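You operate a simulated robot arm through the tools that you are given. There is no shell and no other tool. Be economical: measure what you need, move in short steps, check, and stop when the job is done.

You run a simulated robot arm. Do the job below in one go: nothing can be reset, and whatever is moved stays where it is left.

JOB
Put the black fork bracket from the inside of the shelf tray in the large carton. Then take the grey carton on the top of the parts cabinet and put it away in the inside of the green carton tray. Then shut the middle blue drawer. Then take the white roller on the top of the end table and put it away on the narrow shelf of the tall rack. Then put the silver spacer on top of the silver fork bracket. Then take the white carton from the top of the end table and leave it on the mat behind the grey box. Then shut the high cupboard door. Then open the lower bench drawer, put the purple spacer on the green shelf of the tall rack away in the inside of the lower bench drawer and shut the drawer again. Keep to this order.

The check looks at the end state, three seconds after you hand in, the way a careful person would. Anything else that was tipped, shoved, dropped, spilled or broken makes it a failure.

ROBOT AND FRAMES
A 7-joint arm with a two-finger gripper on a trunk, on a base that drives. Base frame: it is fixed to the floor where the robot stands at the start and does not move with it; the origin is under the middle of the robot, x ahead of it, y to its left, z up. Units: mm, degrees, N and s.
With the tool pointing down near the work surface it reaches from about 220 to 700 mm from the robot's upright axis, wherever it stands. Its first joint turns from -166.0 to 166.0 degrees. Places, roughly: black fork bracket (8x5x4 cm) [500, 100, 500]; grey carton [750, 1000, 750]; high cupboard door [-1700, -2600, 1800]; inside of the green carton tray (21x16 cm) [1660, -900, 800]; inside of the lower bench drawer [-4500, -3000, 100]; large carton (34x27x17 cm) [1200, -3000, 800]; lower bench drawer [-4500, -2900, 100]; mat behind the grey box (20x25 cm) [800, -40, 840]; middle blue drawer [400, 900, 500]; narrow shelf of the tall rack (100x16 cm) [-2020, -3140, 1260]; purple spacer (4x4x3 cm) [-1700, -2900, 900]; silver fork bracket (8x5x4 cm) [-1200, -900, 900]; silver spacer (4x4x3 cm) [-1000, -700, 900]; white carton [-1000, -750, 750]; white roller (3x3x12 cm) [-1100, -700, 900]. Payload 2.94 kg.
Tool frame: the origin (TCP) lies between the finger pads and is the grasp point; the fingertips stand 30 mm ahead of it; z points along the fingers, y is the line along which they close. The gripper opens to 138 mm. The gripper's body begins 109 mm behind the TCP.
Orientation is that of the tool frame in the base frame, as a unit quaternion [x, y, z, w]. With the fingers straight down and closing along the base's y, the tool's x points along the base's -x, its y along +y and its z along -z.

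CONTROLS
- The arm moves only by the tool drive_tool. Its argument "steps" is a list of rows, each a list of 3 entries, a list of its own where there are three numbers: the turn, a rotation vector about the base's x, y, z in degrees, then the shift along the base's x, y, z in mm, then the gripper command, from -1 (shut) to 1 (fully open), values between in proportion. In form: [[[wx, wy, wz], [tx, ty, tz], grip], ...]. A call has 1 to 8 rows; each row shifts and turns the commanded pose from where the row before left it. A row lasts 0.2 s, in which the tool goes at most 50 mm and 8.6 degrees; a call with a longer step from one row to the next is refused whole, and so is a gripper value outside its range. A pose out of reach is approached as far as the arm can. The call stops where the force on the tool passes 40 N (or 10 N more than at its start, if that is more) or the arm is blocked; 0.2 s more then pass. Each finger halts on what it meets, pressing with about 39 N; the grip force reading is that of the motor and also rises with nothing between the fingers. The clock runs only during rows and for 0.2 s after the last one: add rows that do not move to give the fingers time. The reply holds the time, the measured pose of the TCP, the force on the tool along the base axes, the opening and the grip force, in the units named above and with some noise, with the torque about the TCP (base axes, N m) and any sound that the robot's microphone picked up, and new pictures: "pictures" is both (left out), scene, wrist or none.
- Cameras (640 x 400 px; columns grow to the right, rows downward): "scene" is now at [-32.8, 90.8, 1347.5]; the picture's right is [-0.70, -0.72, 0.00], its down [-0.63, 0.62, -0.47] and it looks along [0.34, -0.33, -0.88] (base axes); focal length 214 px, centre (320, 200). "wrist" rides on the gripper at [71, 19, -146] in the tool frame; the picture's right is [-0.26, 0.96, 0.00], its down [-0.85, -0.23, -0.48] and it looks along [-0.46, -0.12, 0.88] (tool axes); focal length 280 px, centre (320, 200).
- lift_body(by): slides the trunk up (or, below 0, down) by that many mm; the arm and the scene camera ride with it, the base frame stays. It gives what a move gives, with no picture.
- steer(legs): drives the robot by 1 to 6 legs, each [ahead, left, turn to the left] in mm, mm and degrees, along the robot's own axes; the way and the turn of a leg run together, so that a leg with both is an arc; at most 1500 mm and 180 degrees a leg. The arm and the cameras ride along, it lands a little off, and it stops where it bumps. It gives what a move gives, and a new picture of the scene camera.
- aim_head(pan, tilt): turns the head with the scene camera to pan (to the left, within 86 degrees either way) and tilt (down, from -29 to 69), counted from straight ahead of the robot. It gives what a move gives, and a new picture of the scene camera.
- measure_at(camera, pixels): for up to 12 pixels [column, row] of the newest picture of that camera ("zoom" is the newest enlarged one), the place [x, y, z] in the base frame of the surface seen there, good to about 3 mm. No time passes.
- inspect(camera, box): a new picture of the part [left, top, right, bottom] of that camera's present view, enlarged. No time passes.
- job_done(): hands the job in; it is judged then, once.

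Go step by step. Measure first, check grasps and placings, and put right what went wrong. The budget is 322 turns and 360 pictures, counting those below and the enlarged ones. Unless the task says otherwise, let go and move clear before handing in, and close with one line.

The tools are called after "Call:" as a command line: name --argument value ..., lists and objects as JSON in quotes. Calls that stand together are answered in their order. drive_tool: Moves the arm, as the interface text tells. Its arguments: {"type":"object","properties":{"steps":{"type":"array","items":{"type":"array"}},"pictures":{"type":"string","enum":["both","scene","wrist","none"]}},"required":["steps"]} The other tools are called the same way: lift_body (by) slides the trunk up or down; steer (legs) drives the base; aim_head (pan, tilt) turns the head that bears the scene camera; measure_at (camera, pixels) gives the place of the surface under pixels of a picture; inspect (camera, box) takes an enlarged picture of a part of a camera's view; job_done () hands the job in.

At the start:

```text
clock: 0.0
ee_pos: [292.6, 420.2, 1150.1]
orientation: [-0.001, 1.0, -0.003, -0.001]
ft_force: [-0.4, -0.2, -0.3]
wrist_torque: [0.03, 0.0, -0.01]
gripper_width: 137.9
grip_force: 0.1
trunk travel left (down, up): [-225.0, 229.0]
robot x, y, heading: [1.3, -0.1, 0.1]
head pan, tilt: [-49.9, 68.8]
```

scene: 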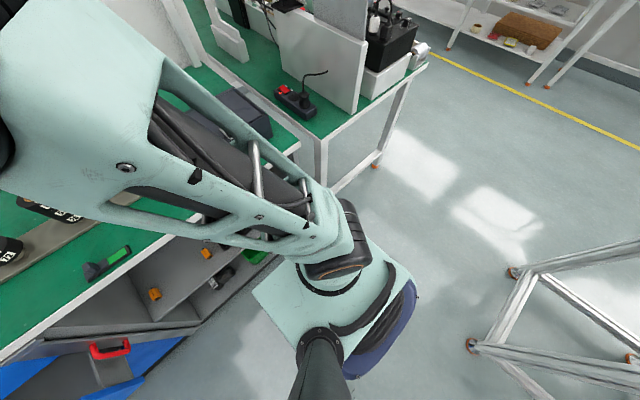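
wrist: 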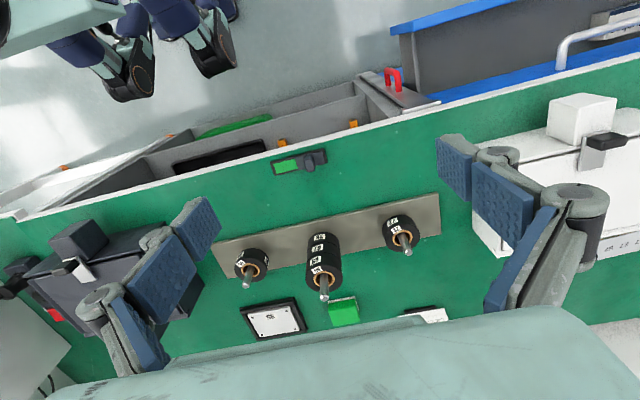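

The pictures show a green bench ahead with the tray drawer below and something like blue drawers to the left. I look around with the head first.

Call:
aim_head --pan 0 --tilt 45

Call:
aim_head --pan 60 --tilt 35

Call:
aim_head --pan -60 --tilt 25

```text
clock: 1.2
ee_pos: [291.7, 419.2, 1150.7]
orientation: [0.0, 1.0, -0.001, -0.001]
ft_force: [-0.1, 0.5, -0.8]
wrist_torque: [0.0, 0.02, -0.04]
gripper_width: 137.9
grip_force: 0.0
trunk travel left (down, up): [-225.0, 229.0]
robot x, y, heading: [-0.6, -3.5, -0.0]
head pan, tilt: [0.0, 45.0]
```

scene: 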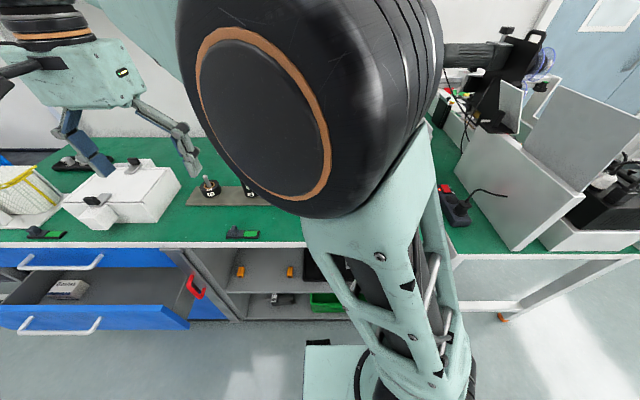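

```text
clock: 2.5
ee_pos: [291.6, 420.2, 1150.1]
orientation: [0.0, 1.0, -0.001, 0.0]
ft_force: [-0.6, 0.1, -0.9]
wrist_torque: [0.02, -0.01, -0.01]
gripper_width: 137.9
grip_force: 0.2
trunk travel left (down, up): [-225.0, 229.0]
robot x, y, heading: [0.6, 0.7, -0.1]
head pan, tilt: [60.0, 35.0]
```

scene: 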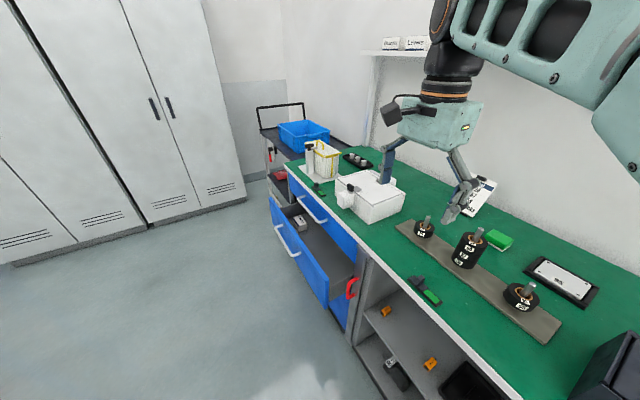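

```text
clock: 4.5
ee_pos: [292.8, 419.6, 1150.3]
orientation: [0.0, 1.0, -0.002, -0.001]
ft_force: [-0.3, 0.4, 0.1]
wrist_torque: [0.0, 0.03, 0.01]
gripper_width: 138.1
grip_force: 0.0
trunk travel left (down, up): [-225.0, 229.0]
robot x, y, heading: [-0.9, -0.7, 0.1]
head pan, tilt: [-60.0, 25.0]
```

scene: 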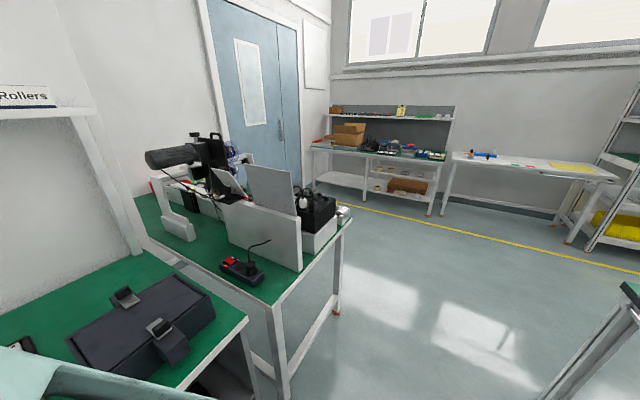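

The shelf compartments with trays are under the green bench (around pixel 300,280 in the first picture). I back off to see into them.

Call:
steer --legs '[[-350, 0, 0]]'

Call:
aim_head --pan 15 --tilt 40

```text
clock: 6.7
ee_pos: [-47.0, 419.2, 1149.9]
orientation: [0.001, 1.0, -0.002, -0.001]
ft_force: [0.2, 0.0, -0.3]
wrist_torque: [0.0, -0.02, -0.02]
gripper_width: 138.0
grip_force: 0.2
trunk travel left (down, up): [-225.0, 229.0]
robot x, y, heading: [-337.8, -0.9, 0.2]
head pan, tilt: [-60.0, 25.0]
```

scene: 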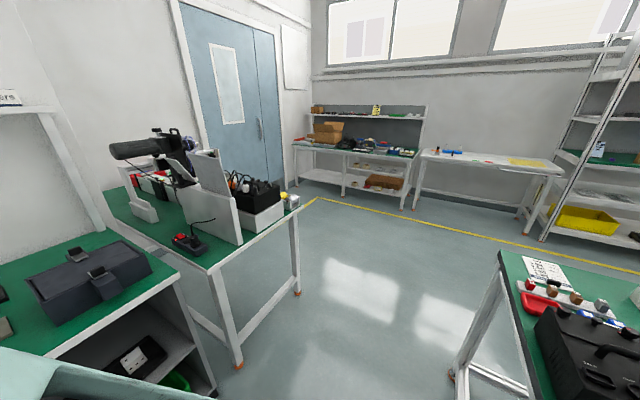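

```text
clock: 8.2
ee_pos: [-46.2, 419.2, 1150.3]
orientation: [0.001, 1.0, -0.002, -0.002]
ft_force: [-0.4, 0.1, 0.2]
wrist_torque: [0.01, 0.01, 0.0]
gripper_width: 138.0
grip_force: 0.0
trunk travel left (down, up): [-225.0, 229.0]
robot x, y, heading: [-335.0, 4.1, -0.2]
head pan, tilt: [15.0, 40.0]
```

scene: 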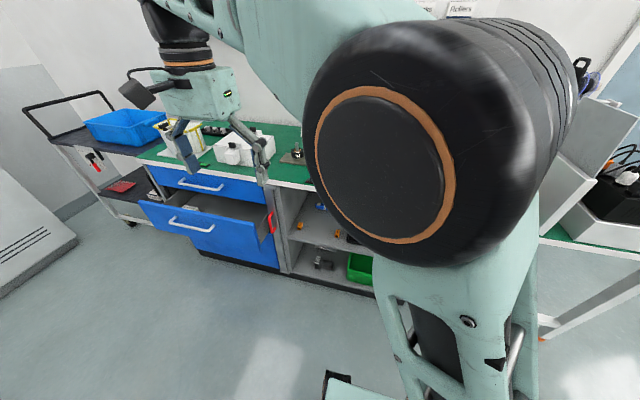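

The arm hides the shelf; I turn right and look to the left past it.

Call:
steer --legs '[[0, 0, -60]]'

Call:
aim_head --pan 65 --tilt 35

```text
clock: 11.2
ee_pos: [170.7, -27.0, 1150.6]
orientation: [0.486, 0.874, -0.001, -0.001]
ft_force: [0.5, -1.0, 0.2]
wrist_torque: [-0.01, 0.02, 0.0]
gripper_width: 137.9
grip_force: 0.1
trunk travel left (down, up): [-225.0, 229.0]
robot x, y, heading: [-344.0, 3.8, -58.0]
head pan, tilt: [15.0, 40.0]
```

scene: 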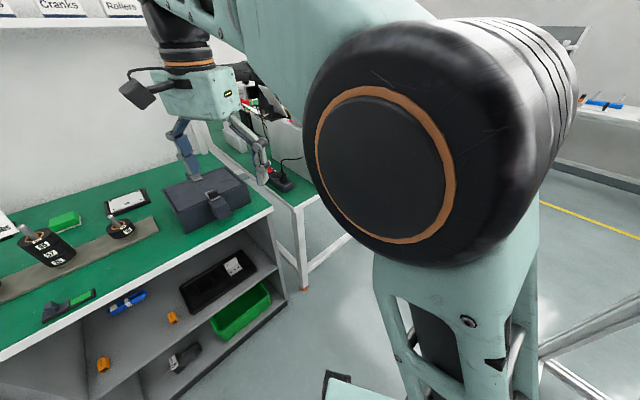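

```text
clock: 12.3
ee_pos: [170.9, -25.3, 1150.0]
orientation: [0.486, 0.874, -0.001, -0.001]
ft_force: [-0.8, 0.4, -0.3]
wrist_torque: [-0.01, -0.02, 0.0]
gripper_width: 138.0
grip_force: 0.1
trunk travel left (down, up): [-225.0, 229.0]
robot x, y, heading: [-338.9, -1.1, -58.1]
head pan, tilt: [65.0, 35.0]
```

scene: 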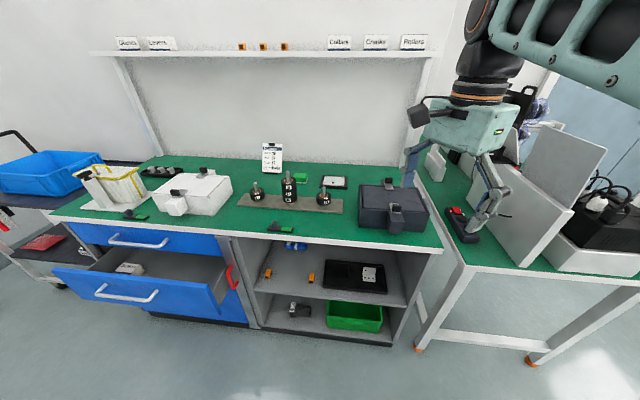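

Now the shelf shows clearly: black tray around (355,275), green bin (355,315), open drawer (150,280). I zoom on it and measure.

Call:
inspect --camera "scene" --box '[230, 220, 450, 358]'

Call:
measure_at --camera "scene" --pixels '[[345, 245], [340, 297], [400, 300], [355, 275], [370, 272], [325, 262], [380, 290], [355, 315], [300, 310], [440, 255], [250, 260], [320, 230]]'

Call:
inspect --camera "scene" --box '[0, 130, 260, 330]'

```text
2.90 times, centred on (340, 289) of scene
```

zoom: 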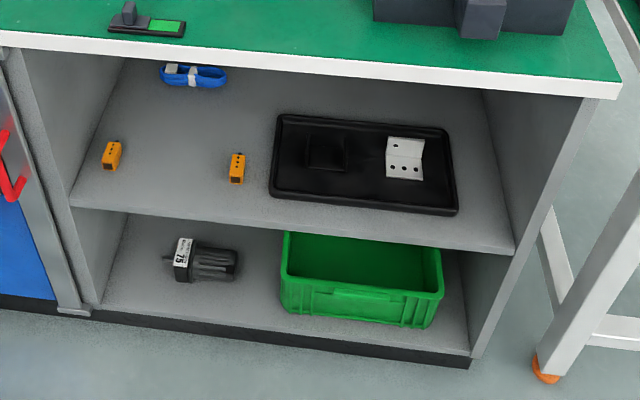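

```text
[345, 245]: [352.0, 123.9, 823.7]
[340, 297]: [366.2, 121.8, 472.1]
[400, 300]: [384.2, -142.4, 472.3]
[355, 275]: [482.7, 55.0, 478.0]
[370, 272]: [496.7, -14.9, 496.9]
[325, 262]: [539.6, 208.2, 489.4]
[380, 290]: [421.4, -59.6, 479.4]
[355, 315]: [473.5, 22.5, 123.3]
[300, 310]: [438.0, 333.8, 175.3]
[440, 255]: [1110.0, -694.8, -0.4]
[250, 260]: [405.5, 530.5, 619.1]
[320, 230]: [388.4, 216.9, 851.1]
```

```text
2.00 times, centred on (130, 230) of scene
```

zoom: 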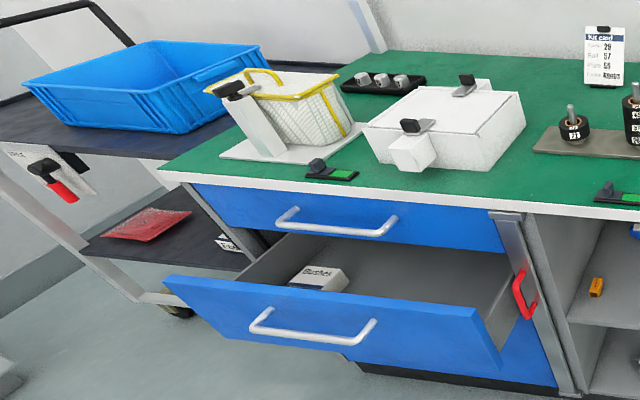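

The black bracket seems to sit at the left half of the black tray (first zoom, near 325,155). I zoom in tightly.

Call:
inspect --camera "scene" --box '[318, 254, 398, 304]'

```text
8.00 times, centred on (358, 279) of scene
```

zoom: 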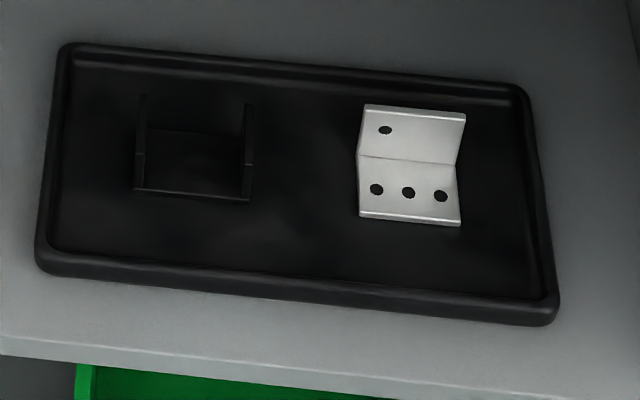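

Call:
measure_at --camera "zoom" --pixels '[[142, 97], [249, 107], [137, 187], [248, 199], [190, 170], [190, 193], [140, 150], [249, 165], [300, 180], [195, 131], [70, 55], [540, 310]]'

```text
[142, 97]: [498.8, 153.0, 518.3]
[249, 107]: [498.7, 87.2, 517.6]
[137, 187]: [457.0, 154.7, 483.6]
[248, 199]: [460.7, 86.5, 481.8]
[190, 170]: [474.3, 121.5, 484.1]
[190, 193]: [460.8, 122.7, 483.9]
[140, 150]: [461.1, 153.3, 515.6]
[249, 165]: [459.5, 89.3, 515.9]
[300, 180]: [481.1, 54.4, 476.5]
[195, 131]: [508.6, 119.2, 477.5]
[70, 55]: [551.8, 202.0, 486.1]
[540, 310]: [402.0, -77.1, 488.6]
```

The bracket is a U standing with its flanges at y≈88 and 154, base at z≈480, tops at z≈518. I plan a grasp over both flanges with the tool pitched 45° down, so I drive to face the shelf.

Call:
steer --legs '[[0, 0, 58], [190, 120, 0]]'

```text
clock: 16.6
ee_pos: [131.7, 545.1, 1150.9]
orientation: [-0.005, 1.0, -0.001, -0.002]
ft_force: [0.0, 0.0, 0.1]
wrist_torque: [0.05, 0.01, -0.02]
gripper_width: 138.0
grip_force: 0.1
trunk travel left (down, up): [-225.0, 229.0]
robot x, y, heading: [-155.8, 126.2, 0.7]
head pan, tilt: [65.0, 35.0]
```

scene: 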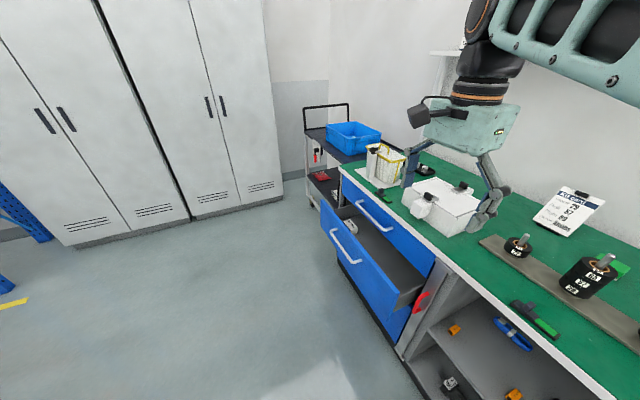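

Now I bring the tool in front of the shelf and pitch it 45°.

Call:
drive_tool --steps '[[[0, 0, 0], [5, -48, -5], 1], [[0, 0, 0], [5, -48, -10], 1], [[0, -5, 0], [5, -48, -20], 0.5], [[0, -5, 0], [5, -48, -20], 0.5], [[0, -5, 0], [5, -48, -20], 0.5], [[0, -5, 0], [5, -48, -20], 0.5], [[0, -5, 0], [5, -48, -20], 0.5], [[0, -5, 0], [5, -48, -20], 0.5]]' --pictures "none"

Call:
drive_tool --steps '[[[0, -5, 0], [0, -38, -30], 0.5], [[0, -5, 0], [0, 0, -45], 0.5], [[0, -5, 0], [0, 0, -45], 0.5], [[0, 0, 0], [0, 0, -45], 0.5], [[0, 0, 0], [0, 0, -45], 0.5], [[0, 0, 0], [0, 0, -45], 0.5]]' --pictures "both"

```text
refused: row 3 steps farther than a row can; nothing moved
```

```text
clock: 18.1
ee_pos: [129.7, 508.5, 892.8]
orientation: [-0.004, 0.992, -0.002, 0.13]
ft_force: [-0.3, 0.0, 0.0]
wrist_torque: [-0.01, -0.01, -0.04]
gripper_width: 103.2
grip_force: 0.2
trunk travel left (down, up): [-225.0, 229.0]
robot x, y, heading: [-158.2, 122.5, 0.7]
head pan, tilt: [65.0, 35.0]
```

scene: 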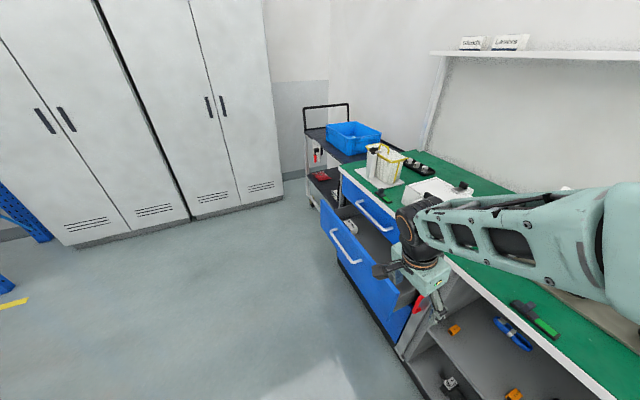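
wrist: 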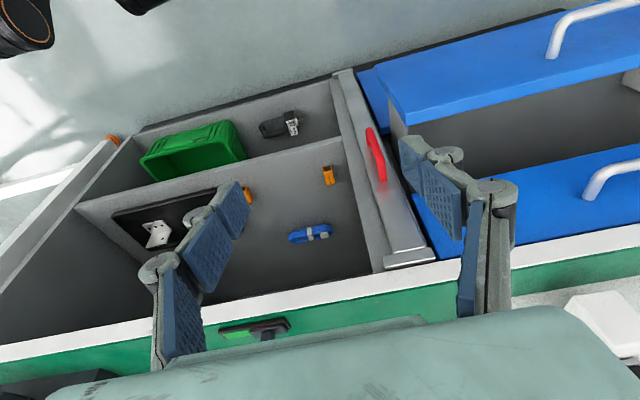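

The first call was refused, so only the lower part ran; nothing was touched (forces ~0). Now I move along −y to the bracket's y and continue the pitch.

Call:
drive_tool --steps '[[[0, 0, 0], [0, -49, 0], 0.5], [[0, 0, 0], [0, -49, 0], 0.5], [[0, -5, 0], [0, -49, -5], 0.5], [[0, -5, 0], [0, -49, -5], 0.5], [[0, -5, 0], [0, -49, -5], 0.5], [[0, -5, 0], [0, -49, -5], 0.5], [[0, -5, 0], [0, -49, -5], 0.5], [[0, -5, 0], [0, -45, -5], 0.5]]' --pictures "both"

```text
clock: 19.9
ee_pos: [257.8, 221.3, 972.0]
orientation: [-0.004, 0.925, -0.003, 0.381]
ft_force: [-0.5, 0.3, -0.1]
wrist_torque: [0.01, 0.04, -0.01]
gripper_width: 103.4
grip_force: 0.2
out of reach, approached as far as the arm can: row 5, 6, 7, 8
trunk travel left (down, up): [-225.0, 229.0]
robot x, y, heading: [-159.3, 120.1, 0.5]
head pan, tilt: [65.0, 35.0]
```

scene: 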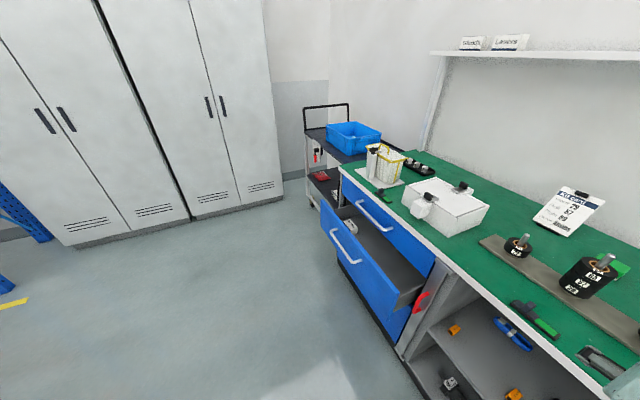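
wrist: 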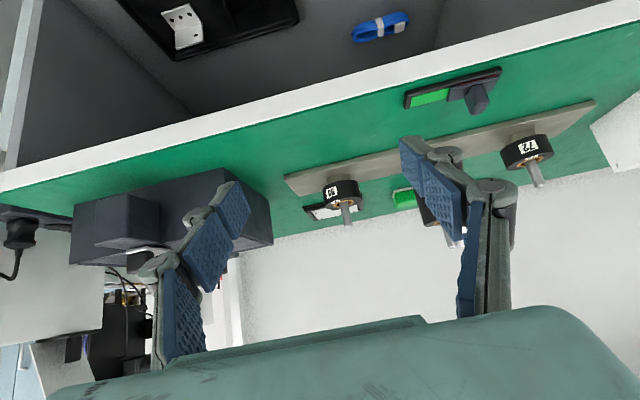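

The pose was too near the robot's axis for a tilted tool. I back the base off about 100 mm.

Call:
steer --legs '[[-100, 0, 0]]'

Call:
drive_tool --steps '[[[0, 0, 0], [0, 0, 0], 0.5]]' --pictures "none"

```text
clock: 21.0
ee_pos: [155.5, 219.9, 971.9]
orientation: [-0.004, 0.925, -0.003, 0.381]
ft_force: [-0.1, -0.7, 1.2]
wrist_torque: [0.0, -0.01, 0.01]
gripper_width: 103.5
grip_force: 0.0
trunk travel left (down, up): [-225.0, 229.0]
robot x, y, heading: [-260.5, 127.5, 0.8]
head pan, tilt: [65.0, 35.0]
```

scene: 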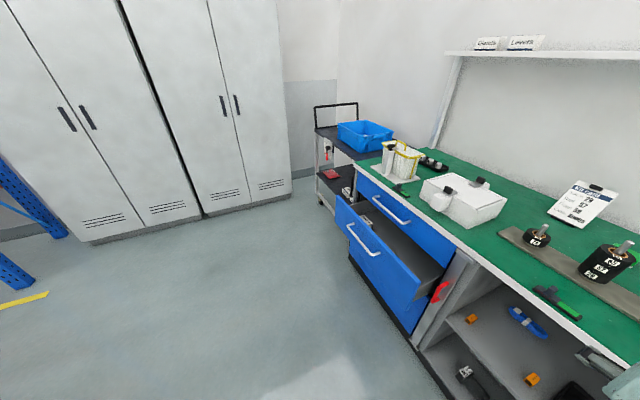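

```text
clock: 21.4
ee_pos: [157.1, 220.8, 971.3]
orientation: [-0.003, 0.925, -0.004, 0.38]
ft_force: [0.0, -0.1, 0.6]
wrist_torque: [-0.02, 0.0, -0.03]
gripper_width: 103.3
grip_force: 0.1
trunk travel left (down, up): [-225.0, 229.0]
robot x, y, heading: [-256.4, 121.1, 0.8]
head pan, tilt: [65.0, 35.0]
```

Call:
drive_tool --steps '[[[0, 0, 0], [10, -33, -30], 0.5], [[0, 0, 0], [10, -33, -30], 0.5], [[0, 0, 0], [10, -34, -30], 0.5], [[0, 0, 0], [10, 0, -48], 0.5], [[0, 0, 0], [10, 0, -48], 0.5], [[0, 0, 0], [10, 0, -48], 0.5], [[0, 0, 0], [0, 0, -48], 0.5], [[0, 0, 0], [0, 0, -48], 0.5]]' --pictures "wrist"

```text
clock: 23.2
ee_pos: [245.2, 158.9, 668.8]
orientation: [-0.004, 0.924, -0.003, 0.382]
ft_force: [-0.2, 0.7, -0.6]
wrist_torque: [0.01, 0.03, 0.0]
gripper_width: 103.4
grip_force: 0.1
out of reach, approached as far as the arm can: row 1, 2, 3, 4
trunk travel left (down, up): [-225.0, 229.0]
robot x, y, heading: [-257.5, 120.1, 0.5]
head pan, tilt: [65.0, 35.0]
```

wrist: 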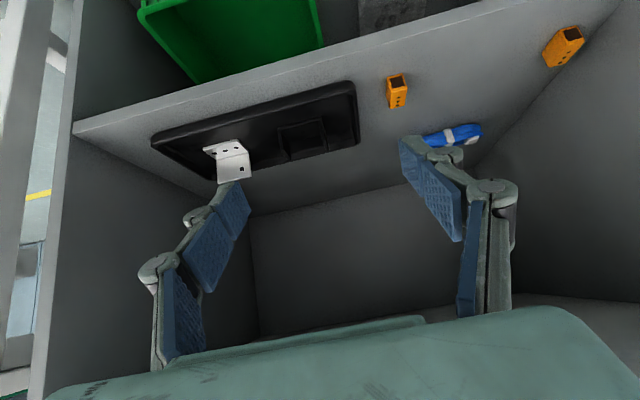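

Good view: bracket near (300,140). Measure it, then advance.

Call:
measure_at --camera "wrist" --pixels '[[277, 130], [325, 120], [284, 158], [327, 150], [302, 150], [305, 135]]'

Call:
drive_tool --steps '[[[0, 0, 0], [35, -10, -10], 0.5], [[0, 0, 0], [35, -10, -10], 0.5], [[0, 0, 0], [35, -10, -20], 0.5], [[0, 0, 0], [35, -10, -20], 0.5], [[0, 0, 0], [35, 0, -20], 0.5], [[0, 0, 0], [0, 0, -15], 0.5]]' --pictures "wrist"

```text
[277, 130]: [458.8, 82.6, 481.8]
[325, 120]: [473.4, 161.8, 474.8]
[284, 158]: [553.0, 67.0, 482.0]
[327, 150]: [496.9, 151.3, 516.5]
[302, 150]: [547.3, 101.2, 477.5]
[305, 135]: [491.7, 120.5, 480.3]
```

```text
clock: 24.6
ee_pos: [418.0, 120.2, 572.6]
orientation: [-0.005, 0.925, -0.003, 0.38]
ft_force: [-0.2, -0.3, 0.1]
wrist_torque: [-0.06, 0.02, -0.01]
gripper_width: 103.8
grip_force: 0.1
trunk travel left (down, up): [-225.0, 229.0]
robot x, y, heading: [-255.9, 123.4, 0.7]
head pan, tilt: [65.0, 35.0]
```

wrist: 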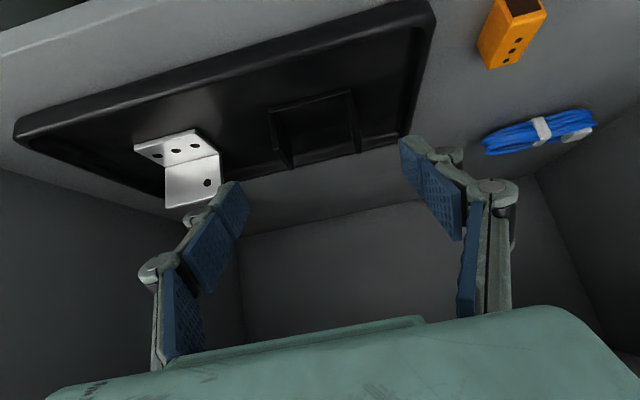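

Alignment along y is right (centre 120). I go the last 62 mm forward and 57 mm down, then close.

Call:
drive_tool --steps '[[[0, 0, 0], [31, 0, -28], 0.5], [[0, 0, 0], [31, 0, -29], 0.5], [[0, 0, 0], [0, 0, 0], 0.5]]' --pictures "wrist"

```text
clock: 25.4
ee_pos: [482.3, 119.3, 516.6]
orientation: [-0.004, 0.925, -0.003, 0.38]
ft_force: [0.0, 0.0, 0.7]
wrist_torque: [0.02, 0.0, 0.01]
gripper_width: 103.4
grip_force: 0.1
trunk travel left (down, up): [-225.0, 229.0]
robot x, y, heading: [-259.5, 122.5, 0.7]
head pan, tilt: [65.0, 35.0]
```

wrist: 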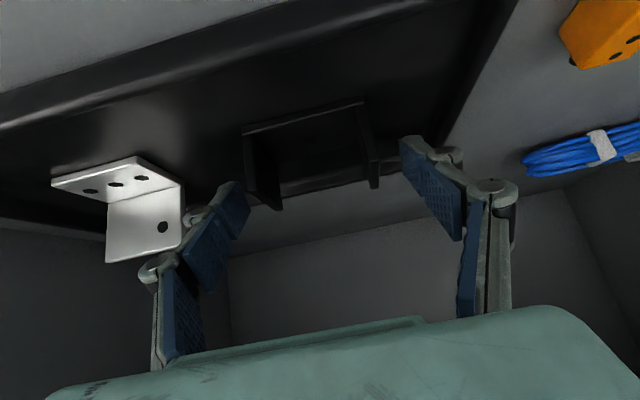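

The fingers straddle both flanges. Closing.

Call:
drive_tool --steps '[[[0, 0, 0], [0, 0, 0], 0.2], [[0, 0, 0], [0, 0, 0], 0], [[0, 0, 0], [0, 0, 0], -0.2], [[0, 0, 0], [0, 0, 0], -0.2]]' --pictures "wrist"

```text
clock: 26.4
ee_pos: [482.4, 118.4, 518.1]
orientation: [-0.003, 0.925, -0.003, 0.38]
ft_force: [0.0, -0.3, 0.1]
wrist_torque: [0.07, 0.0, 0.01]
gripper_width: 69.3
grip_force: 39.1
trunk travel left (down, up): [-225.0, 229.0]
robot x, y, heading: [-260.9, 126.1, 0.3]
head pan, tilt: [65.0, 35.0]
```

wrist: 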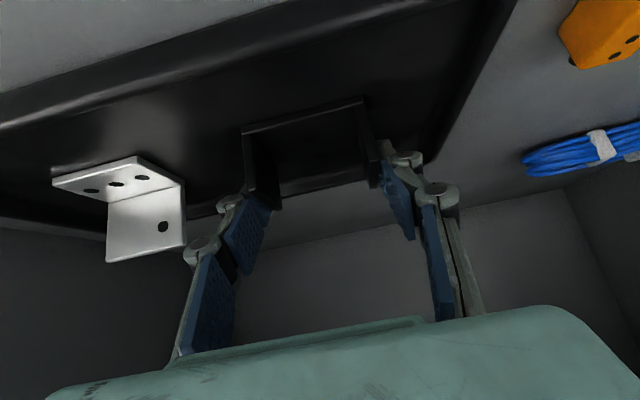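

Gripped at 69 mm with 39 N. Lift and check.

Call:
drive_tool --steps '[[[0, 0, 0], [0, 0, 20], -0.3], [[0, 0, 0], [0, 0, 30], -0.3], [[0, 0, 0], [-40, 0, 20], -0.3], [[0, 0, 0], [-45, 0, 20], -0.3], [[0, 0, 0], [-45, 0, 0], -0.3], [[0, 0, 0], [-45, 0, 0], -0.3], [[0, 0, 0], [-45, 0, 0], -0.3]]' --pictures "wrist"

```text
clock: 28.0
ee_pos: [280.5, 101.5, 622.0]
orientation: [-0.005, 0.925, -0.004, 0.381]
ft_force: [0.0, 0.6, -1.1]
wrist_torque: [-0.01, -0.02, -0.02]
gripper_width: 69.0
grip_force: 39.2
out of reach, approached as far as the arm can: row 7
trunk travel left (down, up): [-225.0, 229.0]
robot x, y, heading: [-256.8, 121.7, 0.6]
head pan, tilt: [65.0, 35.0]
```

wrist: 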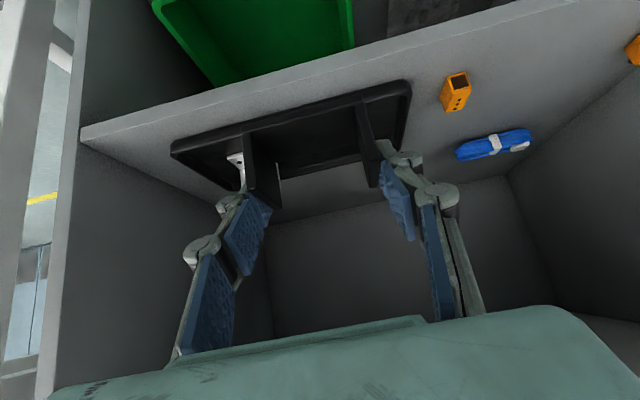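

Bracket is held clear. I back the base away and then look to the right for the way.

Call:
steer --legs '[[-250, 0, 0]]'

Call:
aim_head --pan -85 --tilt 25

```text
clock: 29.8
ee_pos: [31.7, 98.4, 622.6]
orientation: [-0.002, 0.925, -0.003, 0.379]
ft_force: [0.5, 0.6, -0.9]
wrist_torque: [-0.03, 0.0, 0.0]
gripper_width: 69.2
grip_force: 38.7
trunk travel left (down, up): [-225.0, 229.0]
robot x, y, heading: [-504.0, 116.5, 0.2]
head pan, tilt: [65.0, 35.0]
```

scene: 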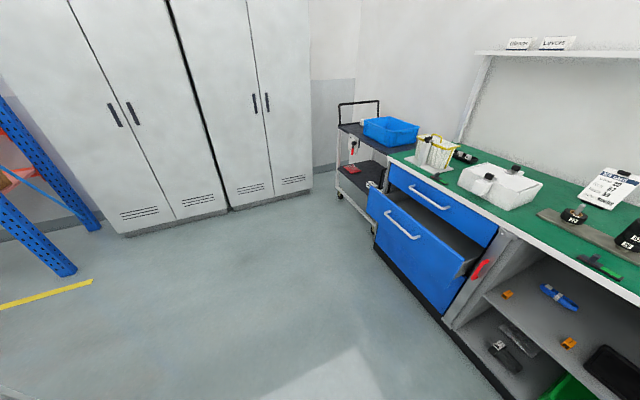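

```text
clock: 32.2
ee_pos: [31.6, 97.9, 620.9]
orientation: [-0.003, 0.925, -0.004, 0.38]
ft_force: [-0.1, 0.0, -1.3]
wrist_torque: [0.0, 0.01, -0.01]
gripper_width: 69.1
grip_force: 38.6
trunk travel left (down, up): [-225.0, 229.0]
robot x, y, heading: [-505.1, 118.8, 0.6]
head pan, tilt: [-85.0, 25.0]
```

scene: 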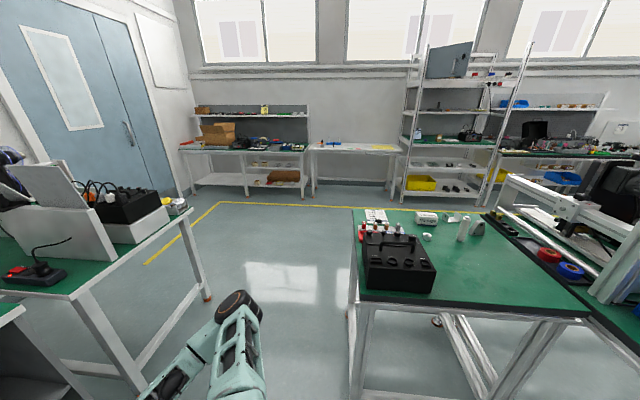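

Call:
measure_at --camera "scene" --pixels '[[207, 300], [358, 310], [355, 207], [188, 207], [220, 130], [215, 155], [240, 150], [470, 215], [145, 262], [410, 205], [450, 60], [80, 283]]'

Call:
inspect --camera "scene" --box '[170, 90, 330, 190]'

Call:
inspect --camera "scene" --box '[340, 20, 580, 300]'

```text
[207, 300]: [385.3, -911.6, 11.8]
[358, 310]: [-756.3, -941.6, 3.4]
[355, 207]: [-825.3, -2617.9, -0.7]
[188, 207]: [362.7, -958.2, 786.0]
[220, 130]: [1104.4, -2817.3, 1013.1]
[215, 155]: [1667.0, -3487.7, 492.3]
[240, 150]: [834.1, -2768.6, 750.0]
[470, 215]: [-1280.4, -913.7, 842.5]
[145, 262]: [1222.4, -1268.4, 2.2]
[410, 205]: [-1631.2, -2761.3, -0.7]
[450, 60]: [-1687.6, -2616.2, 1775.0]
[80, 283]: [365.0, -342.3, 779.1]
```

```text
4.00 times, centred on (250, 140) of scene
```

zoom: 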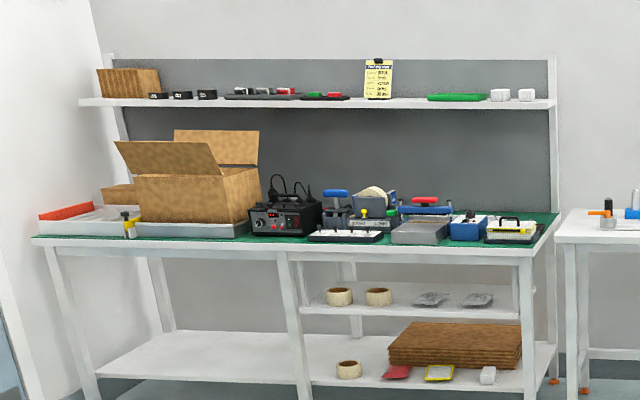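

```text
1.43 times, centred on (460, 160) of scene
```

zoom: 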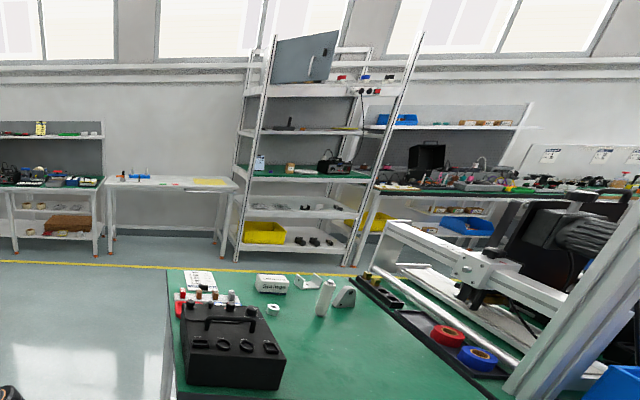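

I have the room layout: corridor between x≈−740 and 365, large carton on the far-wall table. I raise the tool and turn it to point straight down for the drop.

Call:
drive_tool --steps '[[[0, 5.6, 0], [0, 0, 49], -0.3], [[0, 5.6, 0], [0, 0, 49], -0.3], [[0, 5.6, 0], [0, 0, 49], -0.3], [[0, 5.6, 0], [0, 0, 49], -0.3], [[0, 5.6, 0], [0, 0, 49], -0.3], [[0, 5.6, 0], [0, 0, 49], -0.3], [[0, 5.6, 0], [0, 0, 49], -0.3], [[0, 5.6, 0], [0, 0, 49], -0.3]]' --pictures "none"

Call:
steer --legs '[[300, 0, 0], [0, 0, -90], [1500, 0, 0], [550, 0, 0]]'

```text
clock: 34.0
ee_pos: [32.9, 96.6, 1013.2]
orientation: [-0.005, 1.0, -0.002, -0.002]
ft_force: [-0.6, 0.2, -1.3]
wrist_torque: [0.03, -0.02, 0.01]
gripper_width: 69.0
grip_force: 39.7
trunk travel left (down, up): [-225.0, 229.0]
robot x, y, heading: [-510.8, 121.2, 0.4]
head pan, tilt: [-85.0, 25.0]
```

```text
clock: 49.7
ee_pos: [-282.5, -2475.3, 1012.0]
orientation: [0.718, 0.696, -0.001, -0.003]
ft_force: [0.1, -0.2, -0.5]
wrist_torque: [-0.03, -0.04, -0.02]
gripper_width: 69.2
grip_force: 38.9
trunk travel left (down, up): [-225.0, 229.0]
robot x, y, heading: [-241.6, -1936.4, -91.8]
head pan, tilt: [-85.0, 25.0]
```

scene: 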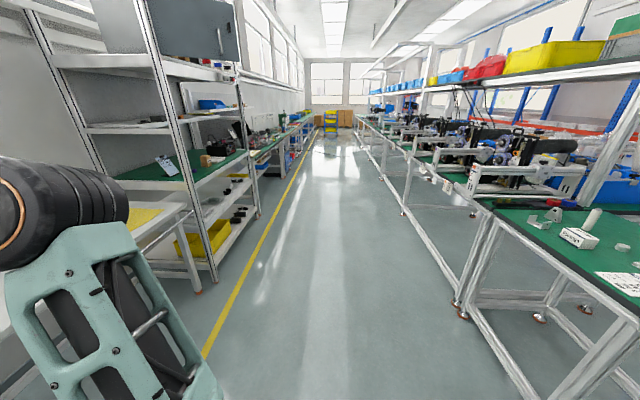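

Clear floor here. I strafe left toward the packing table and look at the carton.

Call:
steer --legs '[[0, 1350, 1.8]]'

Call:
aim_head --pan 25 --tilt 35

```text
clock: 61.9
ee_pos: [1111.5, -2483.8, 1012.2]
orientation: [0.7, 0.714, -0.001, -0.002]
ft_force: [0.3, 0.3, -1.6]
wrist_torque: [-0.04, 0.01, -0.02]
gripper_width: 69.1
grip_force: 39.1
trunk travel left (down, up): [-225.0, 229.0]
robot x, y, heading: [1126.6, -1943.7, -88.8]
head pan, tilt: [-85.0, 25.0]
```

scene: 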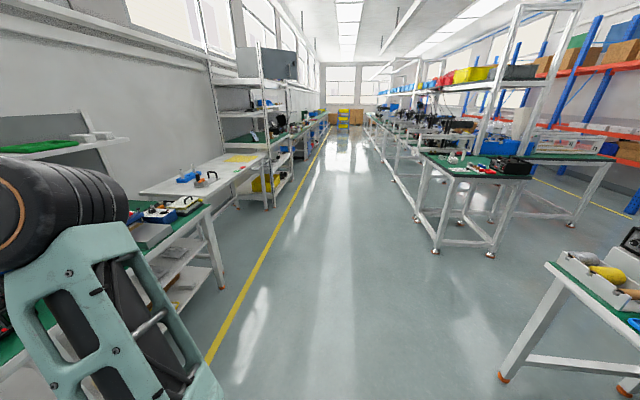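

```text
clock: 63.8
ee_pos: [1111.4, -2483.2, 1010.8]
orientation: [0.699, 0.715, -0.001, -0.002]
ft_force: [0.2, 0.1, -0.8]
wrist_torque: [-0.03, 0.0, -0.02]
gripper_width: 69.0
grip_force: 38.3
trunk travel left (down, up): [-225.0, 229.0]
robot x, y, heading: [1128.1, -1946.6, -88.7]
head pan, tilt: [25.0, 35.0]
```

scene: 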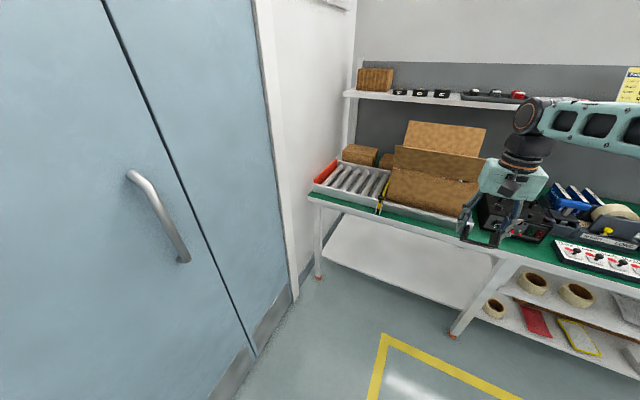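

The carton with flaps is at (430,170). I zoom in and measure it.

Call:
inspect --camera "scene" --box '[370, 110, 510, 220]'

Call:
measure_at --camera "scene" --pixels '[[398, 148], [394, 168], [478, 184], [480, 158], [430, 158], [440, 165], [430, 190], [390, 199], [410, 125], [484, 128], [440, 145], [385, 212]]'

```text
3.64 times, centred on (440, 165) of scene
```

zoom: 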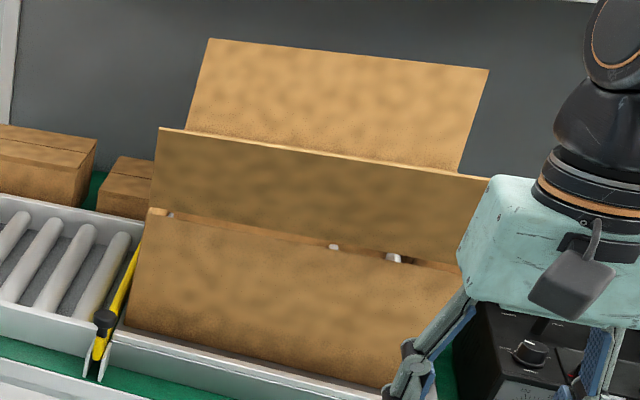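

```text
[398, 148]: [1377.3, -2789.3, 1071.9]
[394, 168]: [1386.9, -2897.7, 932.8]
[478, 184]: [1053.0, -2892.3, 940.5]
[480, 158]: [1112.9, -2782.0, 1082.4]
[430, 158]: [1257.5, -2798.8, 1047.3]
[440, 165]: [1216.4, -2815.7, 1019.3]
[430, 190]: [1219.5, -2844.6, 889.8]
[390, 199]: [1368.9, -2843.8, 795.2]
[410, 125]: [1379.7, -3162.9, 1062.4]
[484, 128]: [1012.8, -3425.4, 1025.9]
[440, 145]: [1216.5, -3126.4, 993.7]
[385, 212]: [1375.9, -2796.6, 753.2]
```

Carton front wall y≈−2845, back ≈−3115, x≈1040–1375, front flap top at z≈1080. I check arm geometry heights to know the clearance over the flap.

Call:
measure_at --camera "scene" --pixels '[[580, 132], [525, 118], [515, 180], [525, 150], [500, 100], [630, 145], [510, 225]]'

Call:
lift_body --by 200

```text
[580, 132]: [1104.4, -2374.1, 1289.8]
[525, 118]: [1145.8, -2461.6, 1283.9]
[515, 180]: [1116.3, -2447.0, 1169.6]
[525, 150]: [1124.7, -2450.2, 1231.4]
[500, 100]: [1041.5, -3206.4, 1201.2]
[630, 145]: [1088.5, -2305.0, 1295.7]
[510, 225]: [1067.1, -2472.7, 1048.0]
```

```text
clock: 65.9
ee_pos: [1111.4, -2484.2, 1211.4]
orientation: [0.7, 0.714, -0.002, -0.002]
ft_force: [-0.3, -0.5, -0.2]
wrist_torque: [-0.04, 0.04, -0.01]
gripper_width: 69.1
grip_force: 39.3
trunk travel left (down, up): [-425.0, 29.0]
robot x, y, heading: [1127.4, -1948.0, -88.9]
head pan, tilt: [25.0, 35.0]
```

Forearm rides ~285 mm above the TCP, trunk is up 200. Drive in over the carton.

Call:
steer --legs '[[0, 90, -1], [440, 0, 0]]'

Call:
drive_tool --steps '[[[0, 0, 0], [0, 0, 0], -0.3]]' --pictures "wrist"

```text
clock: 69.6
ee_pos: [1191.2, -2916.9, 1212.1]
orientation: [0.706, 0.708, -0.001, -0.003]
ft_force: [0.8, 0.2, -1.2]
wrist_torque: [0.03, -0.02, -0.03]
gripper_width: 69.1
grip_force: 39.0
trunk travel left (down, up): [-425.0, 29.0]
robot x, y, heading: [1214.3, -2378.3, -90.5]
head pan, tilt: [25.0, 35.0]
```

scene: 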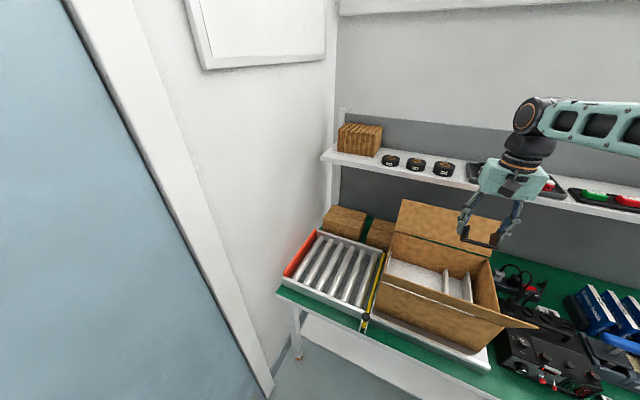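

```text
clock: 70.0
ee_pos: [1190.7, -2916.5, 1212.5]
orientation: [0.707, 0.707, -0.001, -0.003]
ft_force: [-0.1, -0.3, -1.2]
wrist_torque: [-0.01, -0.01, 0.0]
gripper_width: 69.3
grip_force: 38.8
trunk travel left (down, up): [-425.0, 29.0]
robot x, y, heading: [1218.9, -2379.7, -89.8]
head pan, tilt: [25.0, 35.0]
```

wrist: 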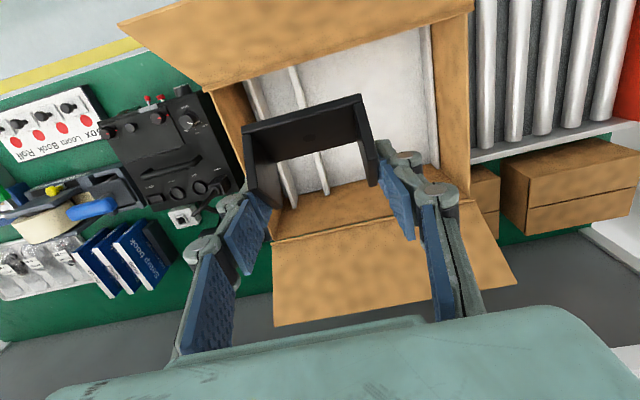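

The carton has a white lining with two ribs at the right side (scene 445,280 and 465,287) leaving a wide compartment. Measure inside it.

Call:
measure_at --camera "wrist" --pixels '[[265, 110], [300, 80], [310, 85], [370, 70], [428, 50], [437, 150], [320, 190], [305, 100], [245, 90], [275, 230], [400, 95], [390, 40]]'

Call:
inspect --camera "scene" --box '[360, 190, 550, 370]'

```text
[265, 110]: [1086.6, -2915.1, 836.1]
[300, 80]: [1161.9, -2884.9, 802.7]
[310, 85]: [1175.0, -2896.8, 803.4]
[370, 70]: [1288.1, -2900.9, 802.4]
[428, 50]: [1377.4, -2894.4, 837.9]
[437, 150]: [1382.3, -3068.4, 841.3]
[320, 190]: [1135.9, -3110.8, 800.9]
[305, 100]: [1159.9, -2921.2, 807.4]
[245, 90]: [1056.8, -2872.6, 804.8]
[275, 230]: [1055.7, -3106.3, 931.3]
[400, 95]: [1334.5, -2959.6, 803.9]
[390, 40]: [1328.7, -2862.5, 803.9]
```

```text
2.22 times, centred on (455, 280) of scene
```

zoom: 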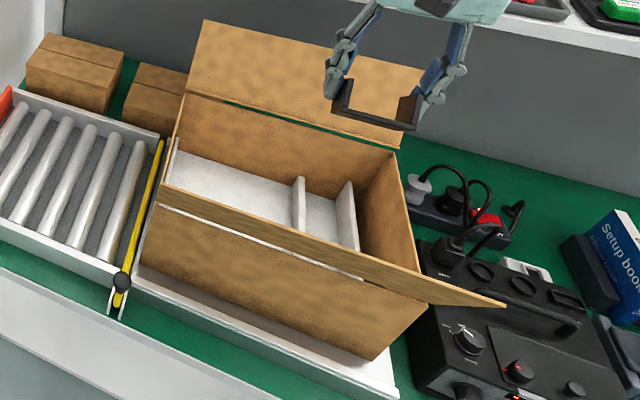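

The wide compartment spans x 1170–1372, y −2860…−3110, floor z≈803. I move over its centre with a small 15° outward tilt so the bracket settles flatter.

Call:
drive_tool --steps '[[[0, 0, 0], [40, -40, 0], -0.3], [[-5, 0, 0], [40, -25, -20], -0.3], [[-5, 0, 0], [0, -25, -40], -0.3], [[-5, 0, 0], [0, -3, -48], -0.3], [[0, 0, 0], [0, 0, -48], -0.3], [[0, 0, 0], [0, 0, -48], -0.3], [[0, 0, 0], [0, 0, -40], -0.3]]' --pictures "both"

```text
refused: row 1 steps farther than a row can; nothing moved
```

Call:
drive_tool --steps '[[[0, 0, 0], [34, -34, 0], -0.3], [[-5, 0, 0], [40, -25, -10], -0.3], [[-5, 0, 0], [5, -25, -40], -0.3], [[-5, 0, 0], [0, -9, -48], -0.3], [[0, 0, 0], [0, 0, -48], -0.3], [[0, 0, 0], [0, 0, -48], -0.3], [[0, 0, 0], [0, 0, -48], -0.3]]' --pictures "both"

```text
clock: 71.6
ee_pos: [1270.5, -3008.4, 968.8]
orientation: [0.701, 0.702, -0.094, 0.091]
ft_force: [0.2, -0.2, -1.2]
wrist_torque: [-0.04, 0.02, 0.01]
gripper_width: 69.2
grip_force: 39.7
trunk travel left (down, up): [-425.0, 29.0]
robot x, y, heading: [1219.5, -2379.0, -89.9]
head pan, tilt: [25.0, 35.0]
```

scene: 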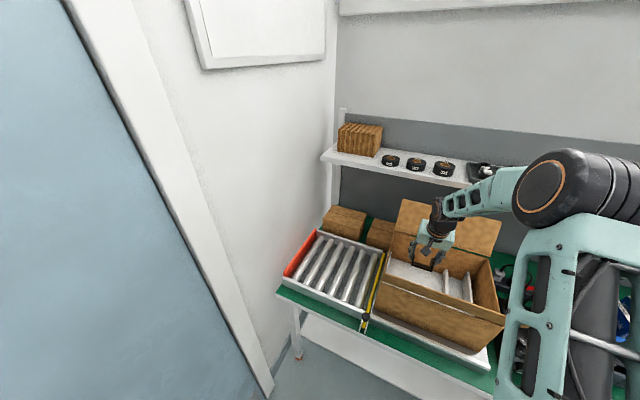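
wrist: 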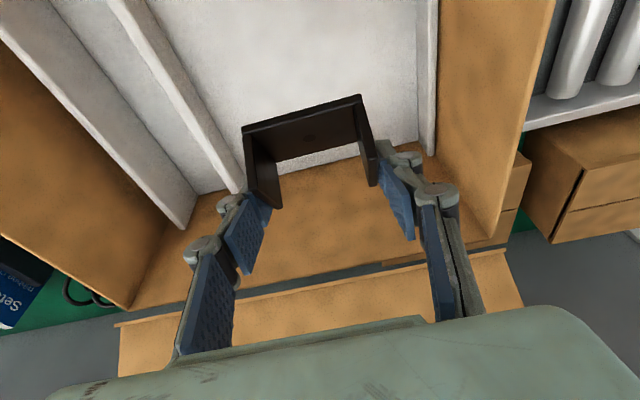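

Clear on all sides; lowering further.

Call:
drive_tool --steps '[[[0, 0, 0], [0, 5, -45], -0.3], [[0, 0, 0], [0, 5, -40], -0.3], [[0, 0, 0], [0, 0, -15], -0.3], [[0, 0, 0], [0, 0, -10], -0.3], [[0, 0, 0], [0, 0, -8], -0.3], [[0, 0, 0], [0, 0, -8], -0.3]]' --pictures "both"

```text
clock: 73.0
ee_pos: [1269.9, -3001.1, 849.3]
orientation: [0.701, 0.7, -0.097, 0.094]
ft_force: [-1.6, 2.5, 30.3]
wrist_torque: [0.16, 0.04, -0.06]
gripper_width: 70.2
grip_force: 38.6
trunk travel left (down, up): [-425.0, 29.0]
robot x, y, heading: [1222.0, -2373.8, -90.0]
head pan, tilt: [25.0, 35.0]
```

scene: 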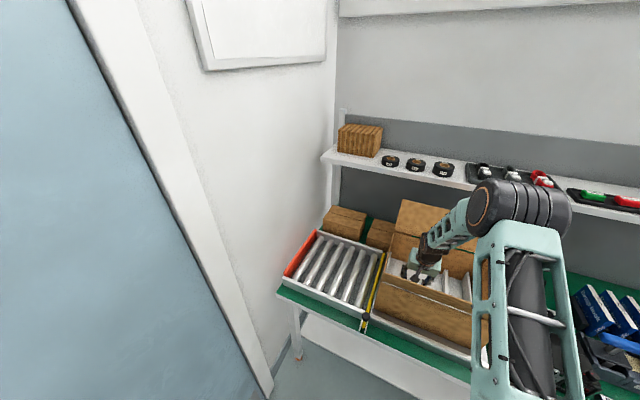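
wrist: 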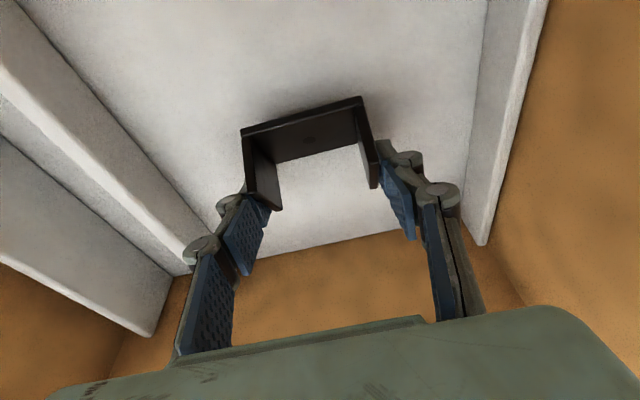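

Contact with the floor (30 N). Release and lift straight out.

Call:
drive_tool --steps '[[[0, 0, 0], [0, 0, 4], -0.3], [[0, 0, 0], [0, 0, 0], 0.4], [[0, 0, 0], [0, 0, 0], 0.4], [[0, 0, 0], [0, 0, 0], 0.4], [[0, 0, 0], [0, 0, 40], 0.4], [[0, 0, 0], [0, 0, 45], 0.4], [[0, 0, 0], [0, 0, 45], 0.4], [[0, 0, 0], [0, 0, 45], 0.4]]' --pictures "wrist"

Call:
drive_tool --steps '[[[5, 0, 0], [0, 0, 45], 0.4], [[5, 0, 0], [0, 0, 45], 0.4], [[5, 0, 0], [0, 0, 45], 0.4], [[0, 0, 0], [-5, 20, 45], 0.4], [[0, 0, 0], [-20, 40, 0], 0.4], [[0, 0, 0], [-20, 40, 0], 0.4]]' --pictures "none"

```text
clock: 74.8
ee_pos: [1270.6, -2998.0, 1022.0]
orientation: [0.701, 0.701, -0.093, 0.09]
ft_force: [0.7, -0.6, 0.1]
wrist_torque: [0.01, 0.01, 0.0]
gripper_width: 96.6
grip_force: 0.0
trunk travel left (down, up): [-425.0, 29.0]
robot x, y, heading: [1222.8, -2375.0, -90.0]
head pan, tilt: [25.0, 35.0]
```

wrist: 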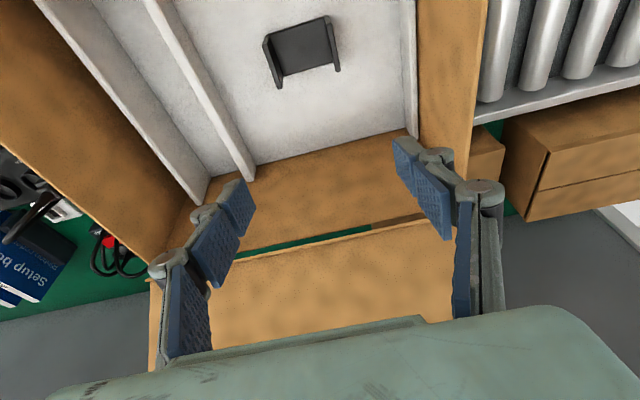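

```text
clock: 76.2
ee_pos: [1221.3, -2899.7, 1205.4]
orientation: [0.707, 0.707, -0.002, -0.001]
ft_force: [-0.7, -0.1, 0.3]
wrist_torque: [-0.02, 0.03, -0.01]
gripper_width: 96.8
grip_force: 0.1
trunk travel left (down, up): [-425.0, 29.0]
robot x, y, heading: [1221.3, -2372.6, -90.0]
head pan, tilt: [25.0, 35.0]
```

The bracket lies flat in the carton (wrist 305,50). Next I go back to the green bench to look for the grey carton and the green carton tray.

Call:
steer --legs '[[-450, 0, 0], [0, -1450, 0], [-1500, 0, 0], [-1150, 0, 0], [0, 0, 90]]'

Call:
aim_head --pan 30 --tilt 25

```text
clock: 107.8
ee_pos: [324.1, 731.1, 1204.1]
orientation: [-0.006, 1.0, -0.003, -0.001]
ft_force: [0.1, 0.6, 0.2]
wrist_torque: [-0.01, 0.01, 0.04]
gripper_width: 96.5
grip_force: 0.1
trunk travel left (down, up): [-425.0, 29.0]
robot x, y, heading: [-196.9, 720.8, 0.8]
head pan, tilt: [25.0, 35.0]
```

scene: 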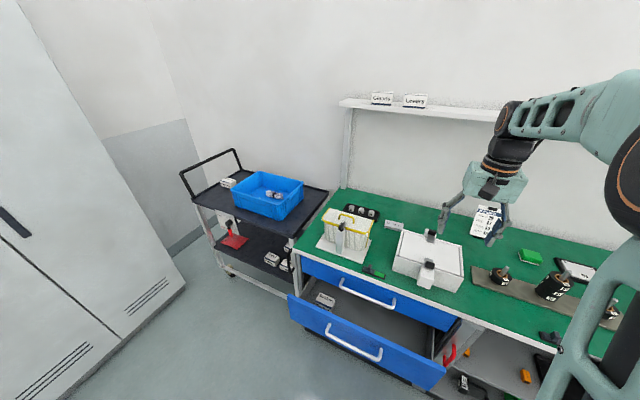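

```text
clock: 108.5
ee_pos: [324.4, 731.2, 1204.0]
orientation: [-0.006, 1.0, -0.003, -0.001]
ft_force: [0.2, 0.2, 0.4]
wrist_torque: [-0.02, -0.01, -0.02]
gripper_width: 96.9
grip_force: 0.1
trunk travel left (down, up): [-425.0, 29.0]
robot x, y, heading: [-202.9, 722.3, 0.5]
head pan, tilt: [30.0, 25.0]
```

scene: 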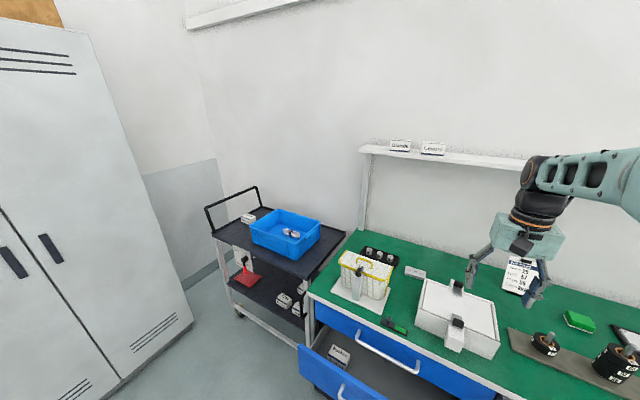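

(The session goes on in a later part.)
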